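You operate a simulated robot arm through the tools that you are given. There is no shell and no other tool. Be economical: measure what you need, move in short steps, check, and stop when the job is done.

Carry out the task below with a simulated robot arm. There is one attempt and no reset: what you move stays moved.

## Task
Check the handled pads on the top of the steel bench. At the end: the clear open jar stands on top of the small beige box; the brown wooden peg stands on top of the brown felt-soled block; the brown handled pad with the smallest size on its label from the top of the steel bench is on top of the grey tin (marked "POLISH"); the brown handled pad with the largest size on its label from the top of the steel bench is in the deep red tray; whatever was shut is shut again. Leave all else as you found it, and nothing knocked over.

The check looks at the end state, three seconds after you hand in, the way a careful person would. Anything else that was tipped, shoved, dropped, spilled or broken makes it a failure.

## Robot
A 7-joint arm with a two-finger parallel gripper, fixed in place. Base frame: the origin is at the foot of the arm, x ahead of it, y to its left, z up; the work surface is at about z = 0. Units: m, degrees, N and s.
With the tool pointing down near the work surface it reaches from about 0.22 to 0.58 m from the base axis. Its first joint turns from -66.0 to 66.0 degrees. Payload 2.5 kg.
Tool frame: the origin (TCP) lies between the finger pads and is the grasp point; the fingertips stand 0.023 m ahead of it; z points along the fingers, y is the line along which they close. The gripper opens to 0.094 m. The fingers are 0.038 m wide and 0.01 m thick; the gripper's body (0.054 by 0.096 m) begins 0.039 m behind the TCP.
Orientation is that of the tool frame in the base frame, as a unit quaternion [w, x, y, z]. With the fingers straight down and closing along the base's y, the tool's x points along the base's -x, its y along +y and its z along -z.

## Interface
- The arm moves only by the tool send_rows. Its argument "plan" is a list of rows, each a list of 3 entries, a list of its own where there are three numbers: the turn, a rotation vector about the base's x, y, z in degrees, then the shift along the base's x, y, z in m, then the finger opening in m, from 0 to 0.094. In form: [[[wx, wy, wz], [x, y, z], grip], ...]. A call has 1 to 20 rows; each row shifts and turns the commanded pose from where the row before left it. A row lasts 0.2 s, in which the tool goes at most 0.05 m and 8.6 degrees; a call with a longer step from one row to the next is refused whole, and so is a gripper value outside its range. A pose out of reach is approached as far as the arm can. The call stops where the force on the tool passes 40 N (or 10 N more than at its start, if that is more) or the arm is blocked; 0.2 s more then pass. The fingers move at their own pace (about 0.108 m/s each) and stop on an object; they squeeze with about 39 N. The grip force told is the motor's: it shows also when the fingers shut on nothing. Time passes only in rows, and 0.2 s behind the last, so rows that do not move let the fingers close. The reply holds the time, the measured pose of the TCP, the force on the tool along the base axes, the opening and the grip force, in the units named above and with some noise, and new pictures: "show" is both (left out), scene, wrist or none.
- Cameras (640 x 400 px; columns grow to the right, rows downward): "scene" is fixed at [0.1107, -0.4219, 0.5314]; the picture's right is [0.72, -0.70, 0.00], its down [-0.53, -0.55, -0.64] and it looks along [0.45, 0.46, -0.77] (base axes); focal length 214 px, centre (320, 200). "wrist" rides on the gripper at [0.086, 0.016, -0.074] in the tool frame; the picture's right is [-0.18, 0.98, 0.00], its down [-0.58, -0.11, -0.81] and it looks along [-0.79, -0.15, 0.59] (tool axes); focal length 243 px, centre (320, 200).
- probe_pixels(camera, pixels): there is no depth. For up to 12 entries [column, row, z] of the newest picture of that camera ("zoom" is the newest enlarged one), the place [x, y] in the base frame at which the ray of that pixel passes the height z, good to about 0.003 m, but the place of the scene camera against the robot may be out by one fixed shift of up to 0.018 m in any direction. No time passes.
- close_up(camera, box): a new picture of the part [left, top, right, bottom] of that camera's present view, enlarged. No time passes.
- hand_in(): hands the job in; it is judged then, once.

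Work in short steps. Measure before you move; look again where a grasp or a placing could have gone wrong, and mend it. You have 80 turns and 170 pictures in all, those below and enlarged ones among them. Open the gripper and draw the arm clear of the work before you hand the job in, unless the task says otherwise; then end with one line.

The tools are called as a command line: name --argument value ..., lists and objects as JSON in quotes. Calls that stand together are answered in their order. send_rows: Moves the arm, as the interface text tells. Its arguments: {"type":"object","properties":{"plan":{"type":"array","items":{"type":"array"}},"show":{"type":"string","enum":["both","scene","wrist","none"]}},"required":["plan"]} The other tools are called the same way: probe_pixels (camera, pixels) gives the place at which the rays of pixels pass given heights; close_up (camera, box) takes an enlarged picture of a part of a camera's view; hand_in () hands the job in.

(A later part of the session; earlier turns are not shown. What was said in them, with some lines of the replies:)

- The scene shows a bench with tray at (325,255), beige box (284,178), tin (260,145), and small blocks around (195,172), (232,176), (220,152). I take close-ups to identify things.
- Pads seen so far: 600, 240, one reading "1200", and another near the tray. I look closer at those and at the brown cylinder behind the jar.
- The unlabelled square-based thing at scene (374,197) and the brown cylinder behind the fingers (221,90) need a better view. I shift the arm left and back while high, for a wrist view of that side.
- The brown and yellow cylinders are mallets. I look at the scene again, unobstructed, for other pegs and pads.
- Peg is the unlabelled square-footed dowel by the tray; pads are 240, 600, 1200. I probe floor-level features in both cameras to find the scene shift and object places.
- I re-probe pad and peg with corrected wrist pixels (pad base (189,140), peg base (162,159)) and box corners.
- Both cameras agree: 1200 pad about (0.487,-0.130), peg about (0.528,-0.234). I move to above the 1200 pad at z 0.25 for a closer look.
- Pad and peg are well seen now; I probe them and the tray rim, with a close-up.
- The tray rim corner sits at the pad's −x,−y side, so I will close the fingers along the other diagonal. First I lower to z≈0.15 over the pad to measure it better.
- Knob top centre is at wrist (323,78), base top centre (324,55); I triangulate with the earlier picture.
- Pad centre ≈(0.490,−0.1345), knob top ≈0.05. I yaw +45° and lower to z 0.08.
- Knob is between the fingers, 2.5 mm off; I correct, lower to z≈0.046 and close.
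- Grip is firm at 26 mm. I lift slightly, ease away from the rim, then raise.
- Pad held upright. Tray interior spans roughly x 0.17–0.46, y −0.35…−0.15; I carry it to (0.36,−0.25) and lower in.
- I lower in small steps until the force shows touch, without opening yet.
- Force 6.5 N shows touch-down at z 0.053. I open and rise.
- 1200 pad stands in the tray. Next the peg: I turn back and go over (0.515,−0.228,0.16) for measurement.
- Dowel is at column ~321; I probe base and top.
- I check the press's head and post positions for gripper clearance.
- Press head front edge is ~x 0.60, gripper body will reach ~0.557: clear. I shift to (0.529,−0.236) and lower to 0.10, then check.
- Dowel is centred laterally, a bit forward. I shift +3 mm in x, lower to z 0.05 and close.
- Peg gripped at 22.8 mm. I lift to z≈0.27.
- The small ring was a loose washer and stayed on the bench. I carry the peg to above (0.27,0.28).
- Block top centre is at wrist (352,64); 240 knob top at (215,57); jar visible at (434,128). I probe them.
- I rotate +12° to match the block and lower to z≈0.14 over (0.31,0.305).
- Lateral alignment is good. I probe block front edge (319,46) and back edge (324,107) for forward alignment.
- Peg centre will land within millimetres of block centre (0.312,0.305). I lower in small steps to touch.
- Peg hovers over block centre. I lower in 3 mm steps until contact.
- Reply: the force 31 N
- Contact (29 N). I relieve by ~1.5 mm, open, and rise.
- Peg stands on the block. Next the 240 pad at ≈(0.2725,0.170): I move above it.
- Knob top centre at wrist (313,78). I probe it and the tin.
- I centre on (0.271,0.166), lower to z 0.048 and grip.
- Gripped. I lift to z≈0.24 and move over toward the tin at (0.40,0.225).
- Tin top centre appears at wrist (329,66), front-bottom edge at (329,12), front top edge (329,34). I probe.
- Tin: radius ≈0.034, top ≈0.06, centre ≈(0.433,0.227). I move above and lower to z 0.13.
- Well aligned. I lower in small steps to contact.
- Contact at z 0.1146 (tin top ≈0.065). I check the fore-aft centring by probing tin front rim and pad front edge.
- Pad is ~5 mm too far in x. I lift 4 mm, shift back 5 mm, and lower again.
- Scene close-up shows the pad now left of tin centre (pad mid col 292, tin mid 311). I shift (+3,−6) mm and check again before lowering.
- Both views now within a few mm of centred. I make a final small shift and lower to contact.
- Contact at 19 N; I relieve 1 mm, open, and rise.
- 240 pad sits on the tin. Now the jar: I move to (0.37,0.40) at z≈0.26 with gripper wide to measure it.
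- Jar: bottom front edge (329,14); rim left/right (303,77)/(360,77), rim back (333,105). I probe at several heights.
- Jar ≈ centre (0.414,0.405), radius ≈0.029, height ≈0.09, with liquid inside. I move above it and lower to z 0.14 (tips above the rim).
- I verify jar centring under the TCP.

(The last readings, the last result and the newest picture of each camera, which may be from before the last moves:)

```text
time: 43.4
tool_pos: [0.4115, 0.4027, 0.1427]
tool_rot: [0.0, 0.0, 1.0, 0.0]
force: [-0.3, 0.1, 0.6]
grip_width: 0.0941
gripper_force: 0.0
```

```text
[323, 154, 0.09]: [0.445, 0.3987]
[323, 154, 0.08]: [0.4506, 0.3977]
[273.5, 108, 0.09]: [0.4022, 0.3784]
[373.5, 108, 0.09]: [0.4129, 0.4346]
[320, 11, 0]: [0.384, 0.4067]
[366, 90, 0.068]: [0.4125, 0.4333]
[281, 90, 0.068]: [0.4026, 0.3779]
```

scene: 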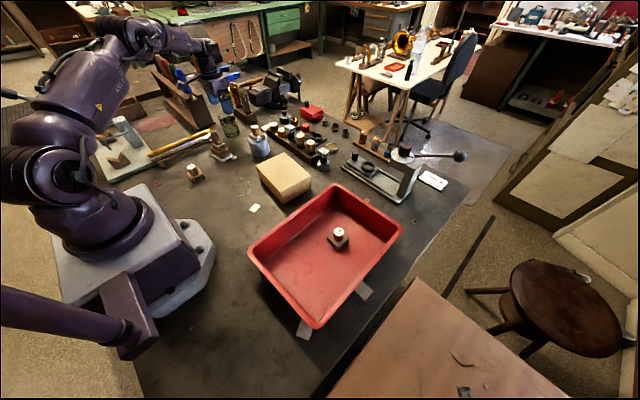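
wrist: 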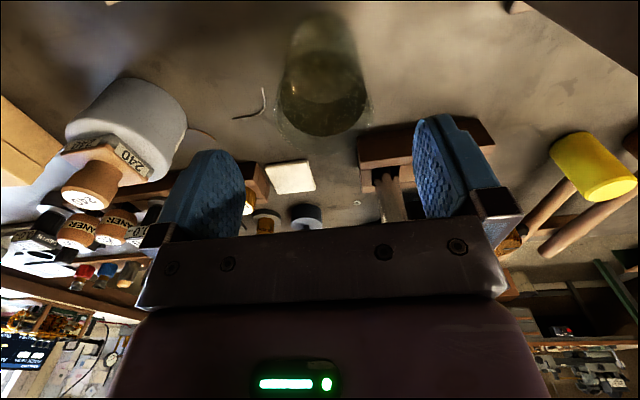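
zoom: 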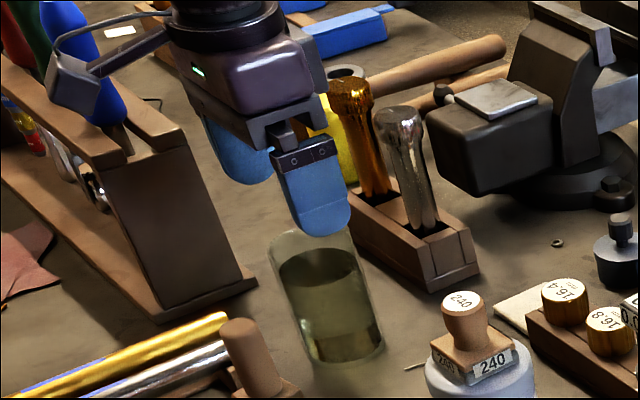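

Jar centre ≈(0.4145,0.406). I shift (+2,+3) mm and lower to z≈0.066.

send_rows --plan '[[[0, 0, 0], [0.002, 0.003, -0.015], 0.094], [[0, 0, 0], [0, 0, -0.025], 0.094], [[0, 0, 0], [0, 0, -0.022], 0.094], [[0, 0, 0], [0, 0, -0.014], 0.094], [[0, 0, 0], [0, 0, 0], 0.094]]'

close_up --camera "scene" --box '[180, 70, 276, 145]'

close_up --camera "wrist" --box '[160, 30, 480, 230]'

```text
time: 44.6
tool_pos: [0.4117, 0.4059, 0.0656]
tool_rot: [-0.001, 0.0, 1.0, 0.0]
force: [0.0, 0.2, -0.5]
grip_width: 0.0941
gripper_force: 0.1
```

scene: 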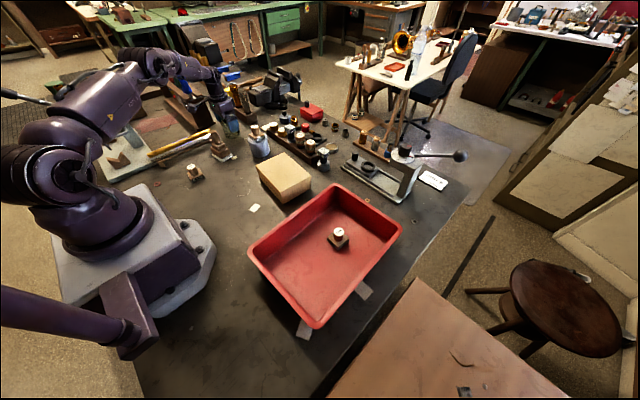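
wrist: 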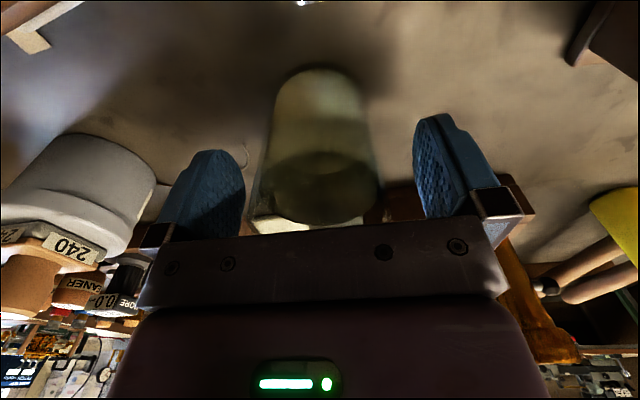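

```text
5.33 times, centred on (228, 108) of scene
```

zoom: 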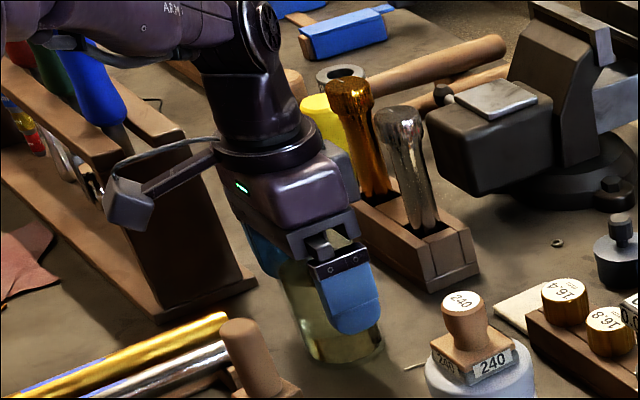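

```text
2.00 times, centred on (320, 130) of wrist
```

zoom: 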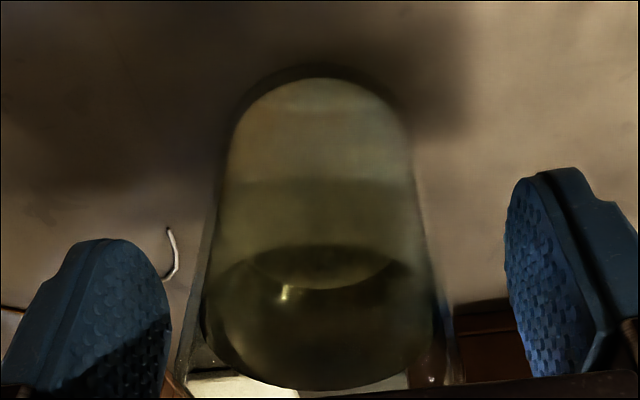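

Jar sits centred between the fingers. I close onto it.

send_rows --plan '[[[0, 0, 0], [0, 0, 0], 0.065], [[0, 0, 0], [0, 0, 0], 0.05], [[0, 0, 0], [0, 0, 0], 0.045], [[0, 0, 0], [0, 0, 0], 0.045]]' --show "wrist"

```text
time: 45.6
tool_pos: [0.41, 0.4051, 0.0652]
tool_rot: [0.0, 0.0, 1.0, 0.0]
force: [1.6, 0.5, 0.6]
grip_width: 0.0625
gripper_force: 39.0
```

wrist: 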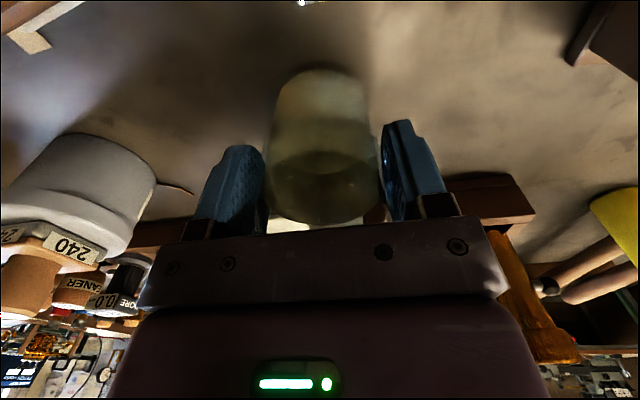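

Jar held at 62.5 mm. I lift smoothly.

send_rows --plan '[[[0, 0, 0], [0, 0, 0.005], 0.045], [[0, 0, 0], [0, 0, 0.01], 0.045], [[0, 0, 0], [0, 0, 0.018], 0.045], [[0, 0, 0], [0, 0, 0.025], 0.045], [[0, 0, 0], [0, 0, 0.03], 0.045], [[0, 0, 0], [0, 0, 0.03], 0.045], [[0, 0, 0], [0, 0, 0.022], 0.045], [[0, 0, 0], [0, 0, 0.012], 0.045], [[0, 0, 0], [0, 0, 0.005], 0.045], [[0, 0, 0], [0, 0, 0], 0.045]]'

close_up --camera "scene" --box '[180, 50, 276, 145]'

```text
time: 47.8
tool_pos: [0.4117, 0.4049, 0.2219]
tool_rot: [0.0, 0.0, 1.0, -0.001]
force: [0.3, 0.1, -4.4]
grip_width: 0.0622
gripper_force: 38.3
```

scene: 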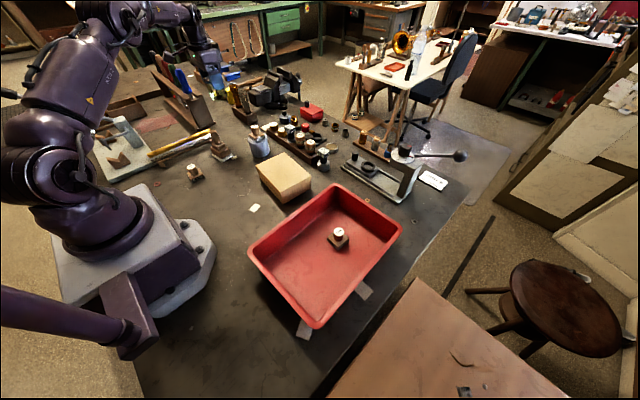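
wrist: 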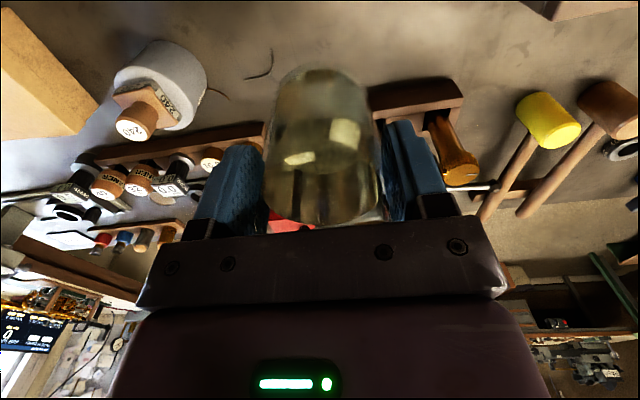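

```text
4.21 times, centred on (228, 98) of scene
```

zoom: 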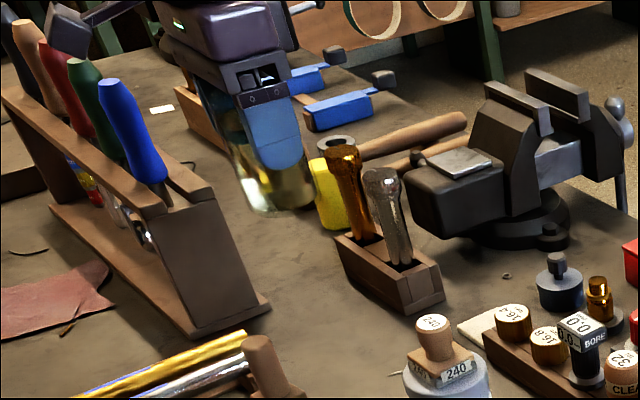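

Jar held upright with liquid level. I carry it smoothly toward the box, about (0.35,0.04,0.25).

send_rows --plan '[[[0, 0, 0], [-0.001, -0.006, 0.002], 0.045], [[0, 0, 0], [-0.002, -0.012, 0.003], 0.045], [[0, 0, 0], [-0.003, -0.02, 0.004], 0.045], [[0, 0, 0], [-0.005, -0.026, 0.004], 0.045], [[0, 0, 0], [-0.005, -0.03, 0.004], 0.045], [[0, 0, 0], [-0.005, -0.03, 0.004], 0.045], [[0, 0, 0], [-0.005, -0.03, 0.004], 0.045], [[0, 0, 0], [-0.005, -0.03, 0.002], 0.045], [[0, 0, 0], [-0.005, -0.03, 0], 0.045], [[0, 0, 0], [-0.005, -0.03, 0], 0.045], [[0, 0, 0], [-0.005, -0.03, 0], 0.045], [[0, 0, 0], [-0.005, -0.03, 0], 0.045], [[0, 0, 0], [-0.005, -0.026, 0], 0.045], [[0, 0, 0], [-0.004, -0.018, 0], 0.045], [[0, 0, 0], [-0.003, -0.01, 0], 0.045], [[0, 0, 0], [-0.001, -0.005, 0], 0.045], [[0, 0, 0], [0, 0, 0], 0.045]]'

close_up --camera "wrist" --box '[160, 0, 480, 200]'

close_up --camera "scene" --box '[240, 120, 336, 210]'

```text
time: 51.4
tool_pos: [0.3466, 0.0429, 0.2515]
tool_rot: [0.0, 0.001, 1.0, 0.0]
force: [1.2, 0.3, -4.5]
grip_width: 0.0623
gripper_force: 39.1
```

scene: 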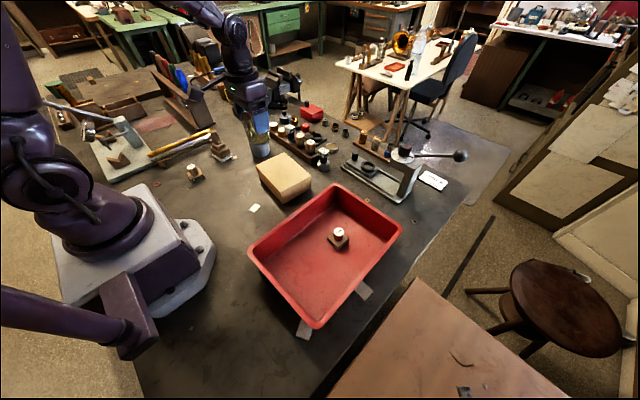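
wrist: 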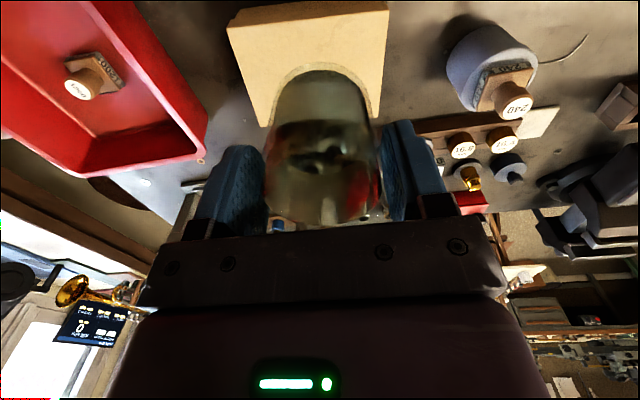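

```text
2.00 times, centred on (320, 100) of wrist
```

zoom: 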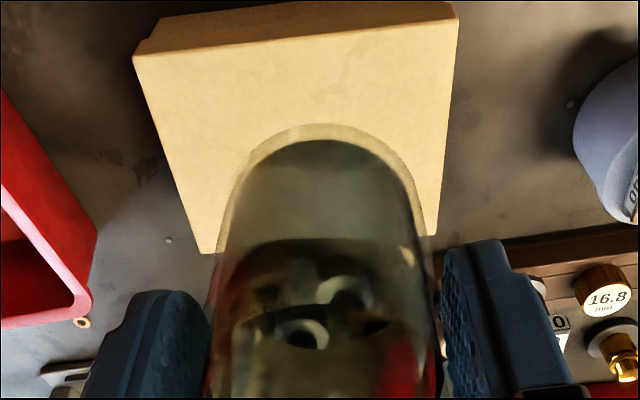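

```text
4.44 times, centred on (288, 165) of scene
```

zoom: 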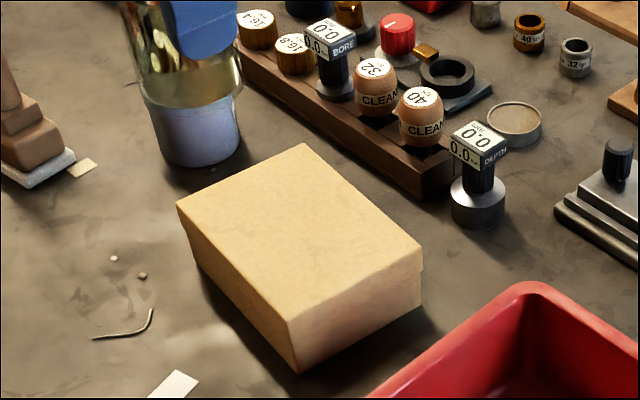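

I probe the box's top corners in both cameras to get height and centre.

probe_pixels --camera "wrist" --pixels '[[226.5, 28.5, 0.05], [388.5, 10, 0.05], [377.5, 117.5, 0.05], [260, 126.5, 0.05], [226.5, 28.5, 0.06], [388.5, 10, 0.06], [377.5, 117.5, 0.06], [260, 126.5, 0.06]]'

probe_pixels --camera "scene" --pixels '[[255.8, 166.1, 0.05], [284, 152.4, 0.05], [311, 175.8, 0.05], [281.3, 192.2, 0.05], [255.8, 166.1, 0.06], [284, 152.4, 0.06], [311, 175.8, 0.06], [281.3, 192.2, 0.06]]'

```text
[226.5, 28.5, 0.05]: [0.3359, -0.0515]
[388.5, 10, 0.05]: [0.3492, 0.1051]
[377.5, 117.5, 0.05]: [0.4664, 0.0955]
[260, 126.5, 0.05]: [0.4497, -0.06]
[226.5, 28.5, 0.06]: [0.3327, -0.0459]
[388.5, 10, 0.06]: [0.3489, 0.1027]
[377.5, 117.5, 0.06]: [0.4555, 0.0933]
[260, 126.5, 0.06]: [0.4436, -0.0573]
```

```text
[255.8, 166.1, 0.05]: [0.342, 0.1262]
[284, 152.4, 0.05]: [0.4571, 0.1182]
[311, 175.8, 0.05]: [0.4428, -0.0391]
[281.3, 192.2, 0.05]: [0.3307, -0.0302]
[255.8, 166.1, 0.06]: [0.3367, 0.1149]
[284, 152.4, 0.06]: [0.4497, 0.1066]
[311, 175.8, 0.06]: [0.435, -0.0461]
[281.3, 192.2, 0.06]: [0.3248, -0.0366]
```

Box top centre ≈(0.395,0.026), height ≈0.06. I move over it and lower to z 0.15.

send_rows --plan '[[[0, 0, 0], [0.005, -0.002, 0], 0.045], [[0, 0, 0], [0.012, -0.004, -0.004], 0.045], [[0, 0, 0], [0.014, -0.005, -0.01], 0.045], [[0, 0, 0], [0.01, -0.004, -0.016], 0.045], [[0, 0, 0], [0.005, -0.001, -0.02], 0.045], [[0, 0, 0], [0, 0, -0.02], 0.045], [[0, 0, 0], [0, 0, -0.016], 0.045], [[0, 0, 0], [0, 0, -0.01], 0.045], [[0, 0, 0], [0, 0, -0.004], 0.045], [[0, 0, 0], [0, 0, 0], 0.045]]'

close_up --camera "scene" --box '[230, 110, 342, 200]'

```text
time: 53.6
tool_pos: [0.394, 0.0279, 0.1488]
tool_rot: [0.001, 0.0, 1.0, 0.0]
force: [-0.7, 0.2, -4.2]
grip_width: 0.0623
gripper_force: 38.9
```

scene: 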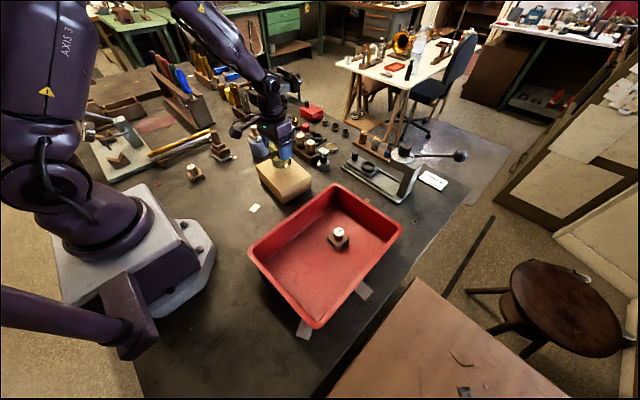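
wrist: 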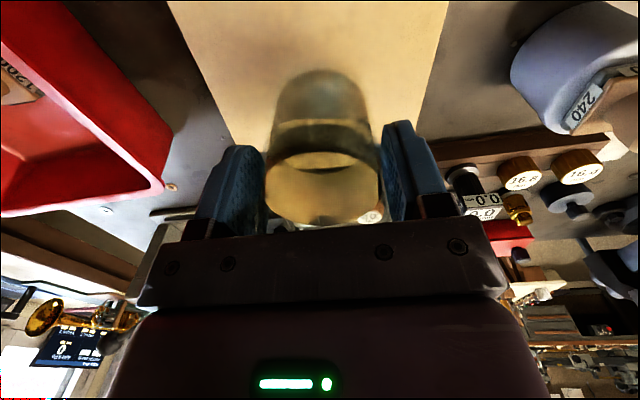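

```text
4.44 times, centred on (286, 155) of scene
```

zoom: 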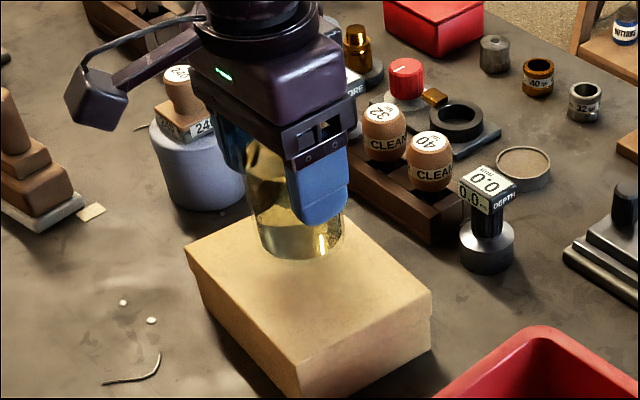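

Jar over the box, slightly back of centre; I shift (−5,−5) mm and lower gently.

send_rows --plan '[[[0, 0, 0], [-0.005, -0.005, -0.006], 0.045], [[0, 0, 0], [0, 0, -0.006], 0.045], [[0, 0, 0], [0, 0, -0.004], 0.045], [[0, 0, 0], [0, 0, -0.002], 0.045], [[0, 0, 0], [0, 0, 0], 0.045]]' --show "none"

close_up --camera "scene" --box '[230, 110, 342, 200]'

```text
time: 54.8
tool_pos: [0.3909, 0.0228, 0.1323]
tool_rot: [0.0, 0.0, 1.0, 0.001]
force: [1.0, 0.2, -3.4]
grip_width: 0.0624
gripper_force: 39.2
```

```text
4.44 times, centred on (286, 155) of scene
```

zoom: 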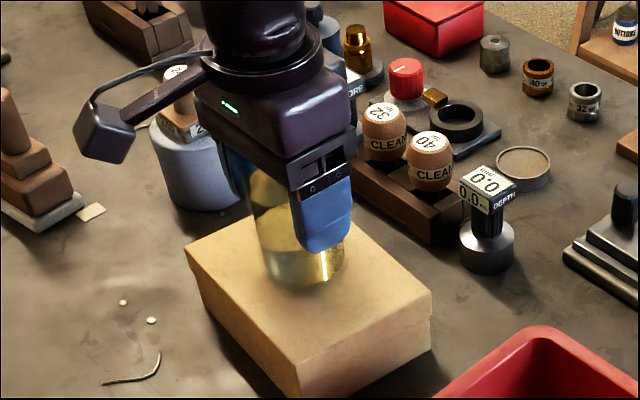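

Still weight-bearing in the gripper; I continue in 2 mm steps.

send_rows --plan '[[[0, 0, 0], [0, 0, -0.002], 0.045], [[0, 0, 0], [0, 0, -0.0015], 0.045], [[0, 0, 0], [0, 0, 0], 0.045]]' --show "none"

```text
time: 55.6
tool_pos: [0.389, 0.0218, 0.1267]
tool_rot: [0.001, 0.0, 1.0, 0.001]
force: [0.3, 0.3, -3.5]
grip_width: 0.0625
gripper_force: 39.4
```

send_rows --plan '[[[0, 0, 0], [0, 0, -0.0015], 0.045], [[0, 0, 0], [0, 0, -0.0015], 0.045], [[0, 0, 0], [0, 0, 0], 0.045]]' --show "none"

```text
time: 56.4
tool_pos: [0.39, 0.0217, 0.1258]
tool_rot: [-0.001, 0.0, 1.0, 0.0]
force: [0.0, 0.7, -0.8]
grip_width: 0.0624
gripper_force: 39.0
```

Weight is transferring. One more 1 mm, then check.

send_rows --plan '[[[0, 0, 0], [0, 0, -0.001], 0.045], [[0, 0, 0], [0, 0, 0], 0.045]]' --show "none"

```text
time: 57.0
tool_pos: [0.3889, 0.0218, 0.1238]
tool_rot: [0.001, 0.0, 1.0, 0.0]
force: [-5.9, 1.1, 21.9]
grip_width: 0.0622
gripper_force: 39.6
```

Jar is down (21.9 N). I relieve 0.8 mm, open wide, and rise.

send_rows --plan '[[[0, 0, 0], [0, 0, 0.0008], 0.045], [[0, 0, 0], [0, 0, 0], 0.07], [[0, 0, 0], [0, 0, 0], 0.092], [[0, 0, 0], [0, 0, 0], 0.092], [[0, 0, 0], [0, 0, 0.02], 0.092], [[0, 0, 0], [0, 0, 0.035], 0.092], [[0, 0, 0], [0, 0, 0.045], 0.092], [[0, 0, 0], [0, 0, 0.045], 0.092], [[0, 0, 0], [-0.02, 0, 0.04], 0.092], [[0, 0, 0], [-0.04, 0, 0.02], 0.092], [[0, 0, 0], [-0.03, 0, 0.0], 0.092], [[0, 0, 0], [0, 0, 0], 0.092]]'

close_up --camera "scene" --box '[170, 100, 330, 200]'

close_up --camera "wrist" --box '[160, 0, 480, 200]'

close_up --camera "scene" --box '[300, 130, 460, 230]'

```text
time: 59.6
tool_pos: [0.2982, 0.0224, 0.3283]
tool_rot: [0.0, 0.0, 1.0, 0.0]
force: [0.4, -0.7, -0.5]
grip_width: 0.0918
gripper_force: 0.1
```

scene: 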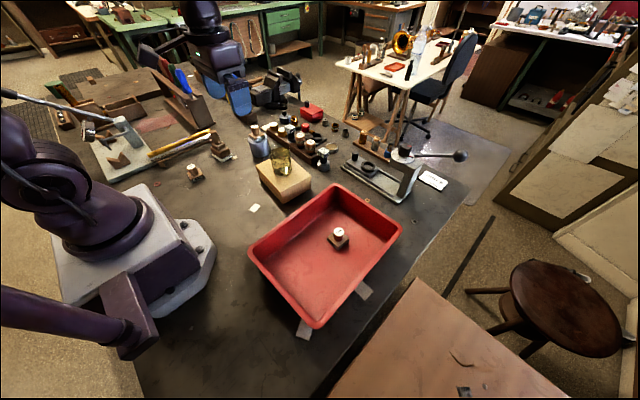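
wrist: 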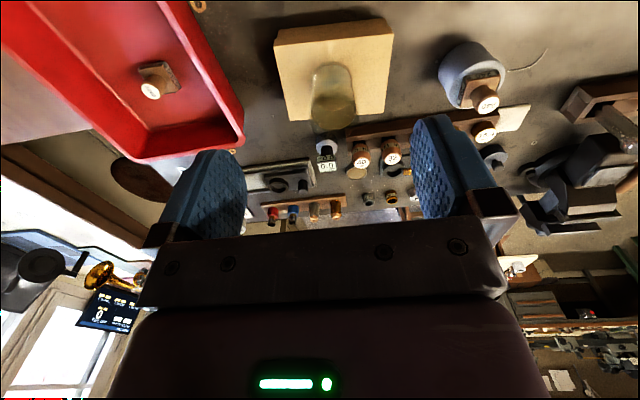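

```text
4.00 times, centred on (250, 150) of scene
```

zoom: 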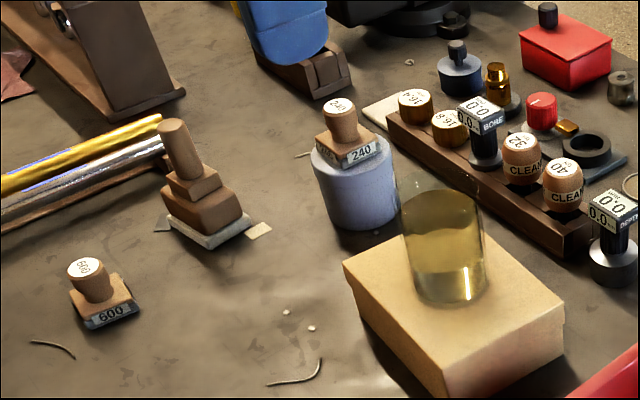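

```text
2.00 times, centred on (320, 100) of wrist
```

zoom: 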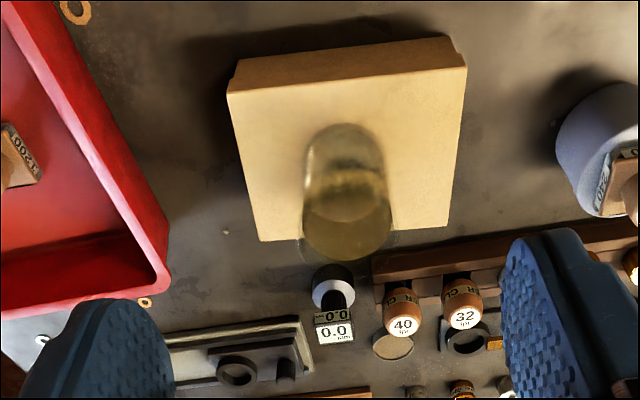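

```text
4.00 times, centred on (380, 180) of scene
```

zoom: 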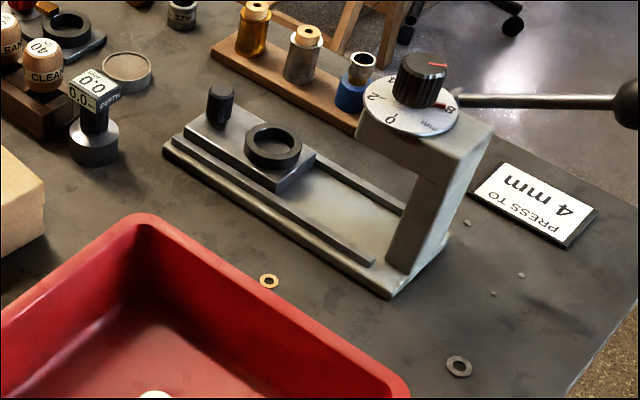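

All four placements look right. For completeness I turn the wrist left to look behind the rack for any hidden pads.

send_rows --plan '[[[0, 0, 8], [0, 0.02, 0.005], 0.09], [[0, 0, 8], [0, 0.02, 0.005], 0.09], [[0, 0, 8], [0, 0.02, 0.005], 0.09], [[0, 0, 8], [0, 0.02, 0.005], 0.09], [[0, 0, 8], [0, 0.02, 0.005], 0.09], [[0, 0, 8], [0, 0.02, 0.005], 0.09], [[0, 0, 8], [0, 0.02, 0.005], 0.09], [[0, 0, 0], [0, 0, 0], 0.09]]' --show "wrist"

close_up --camera "wrist" --box '[320, 0, 640, 200]'

close_up --camera "wrist" --box '[100, 0, 420, 200]'

```text
time: 61.4
tool_pos: [0.2983, 0.1614, 0.3637]
tool_rot: [0.0, -0.47, 0.883, 0.001]
force: [0.2, 0.0, -0.5]
grip_width: 0.09
gripper_force: 0.0
```

wrist: 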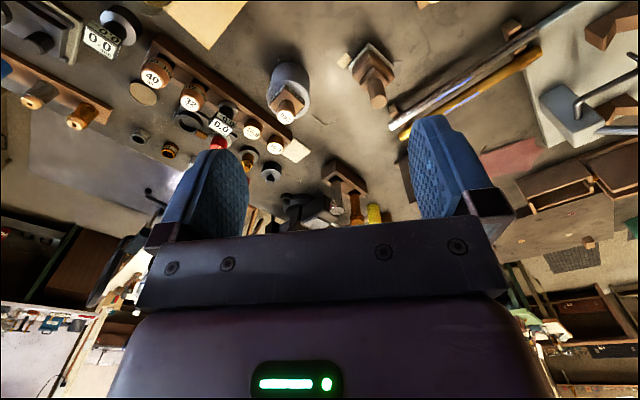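

```text
2.00 times, centred on (480, 100) of wrist
```

zoom: 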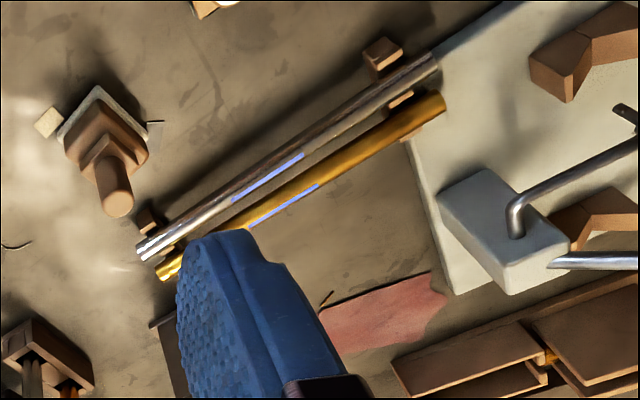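

```text
2.00 times, centred on (260, 100) of wrist
```

zoom: 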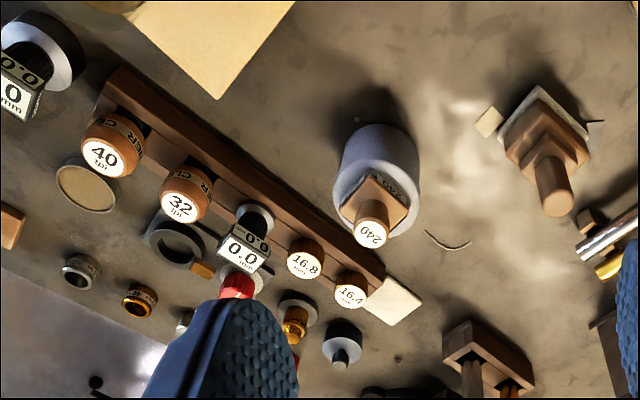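

No further pads are in view. All placements stand, the gripper is open and clear, so I hand in.

hand_in

```text
The job is handed in.
```

The jar is on the beige box, the peg on the felt-soled block, the 240 pad on the POLISH tin (a few millimetres off centre) and the 1200 pad in the red tray; nothing had to be opened, and nothing else was seen to move.
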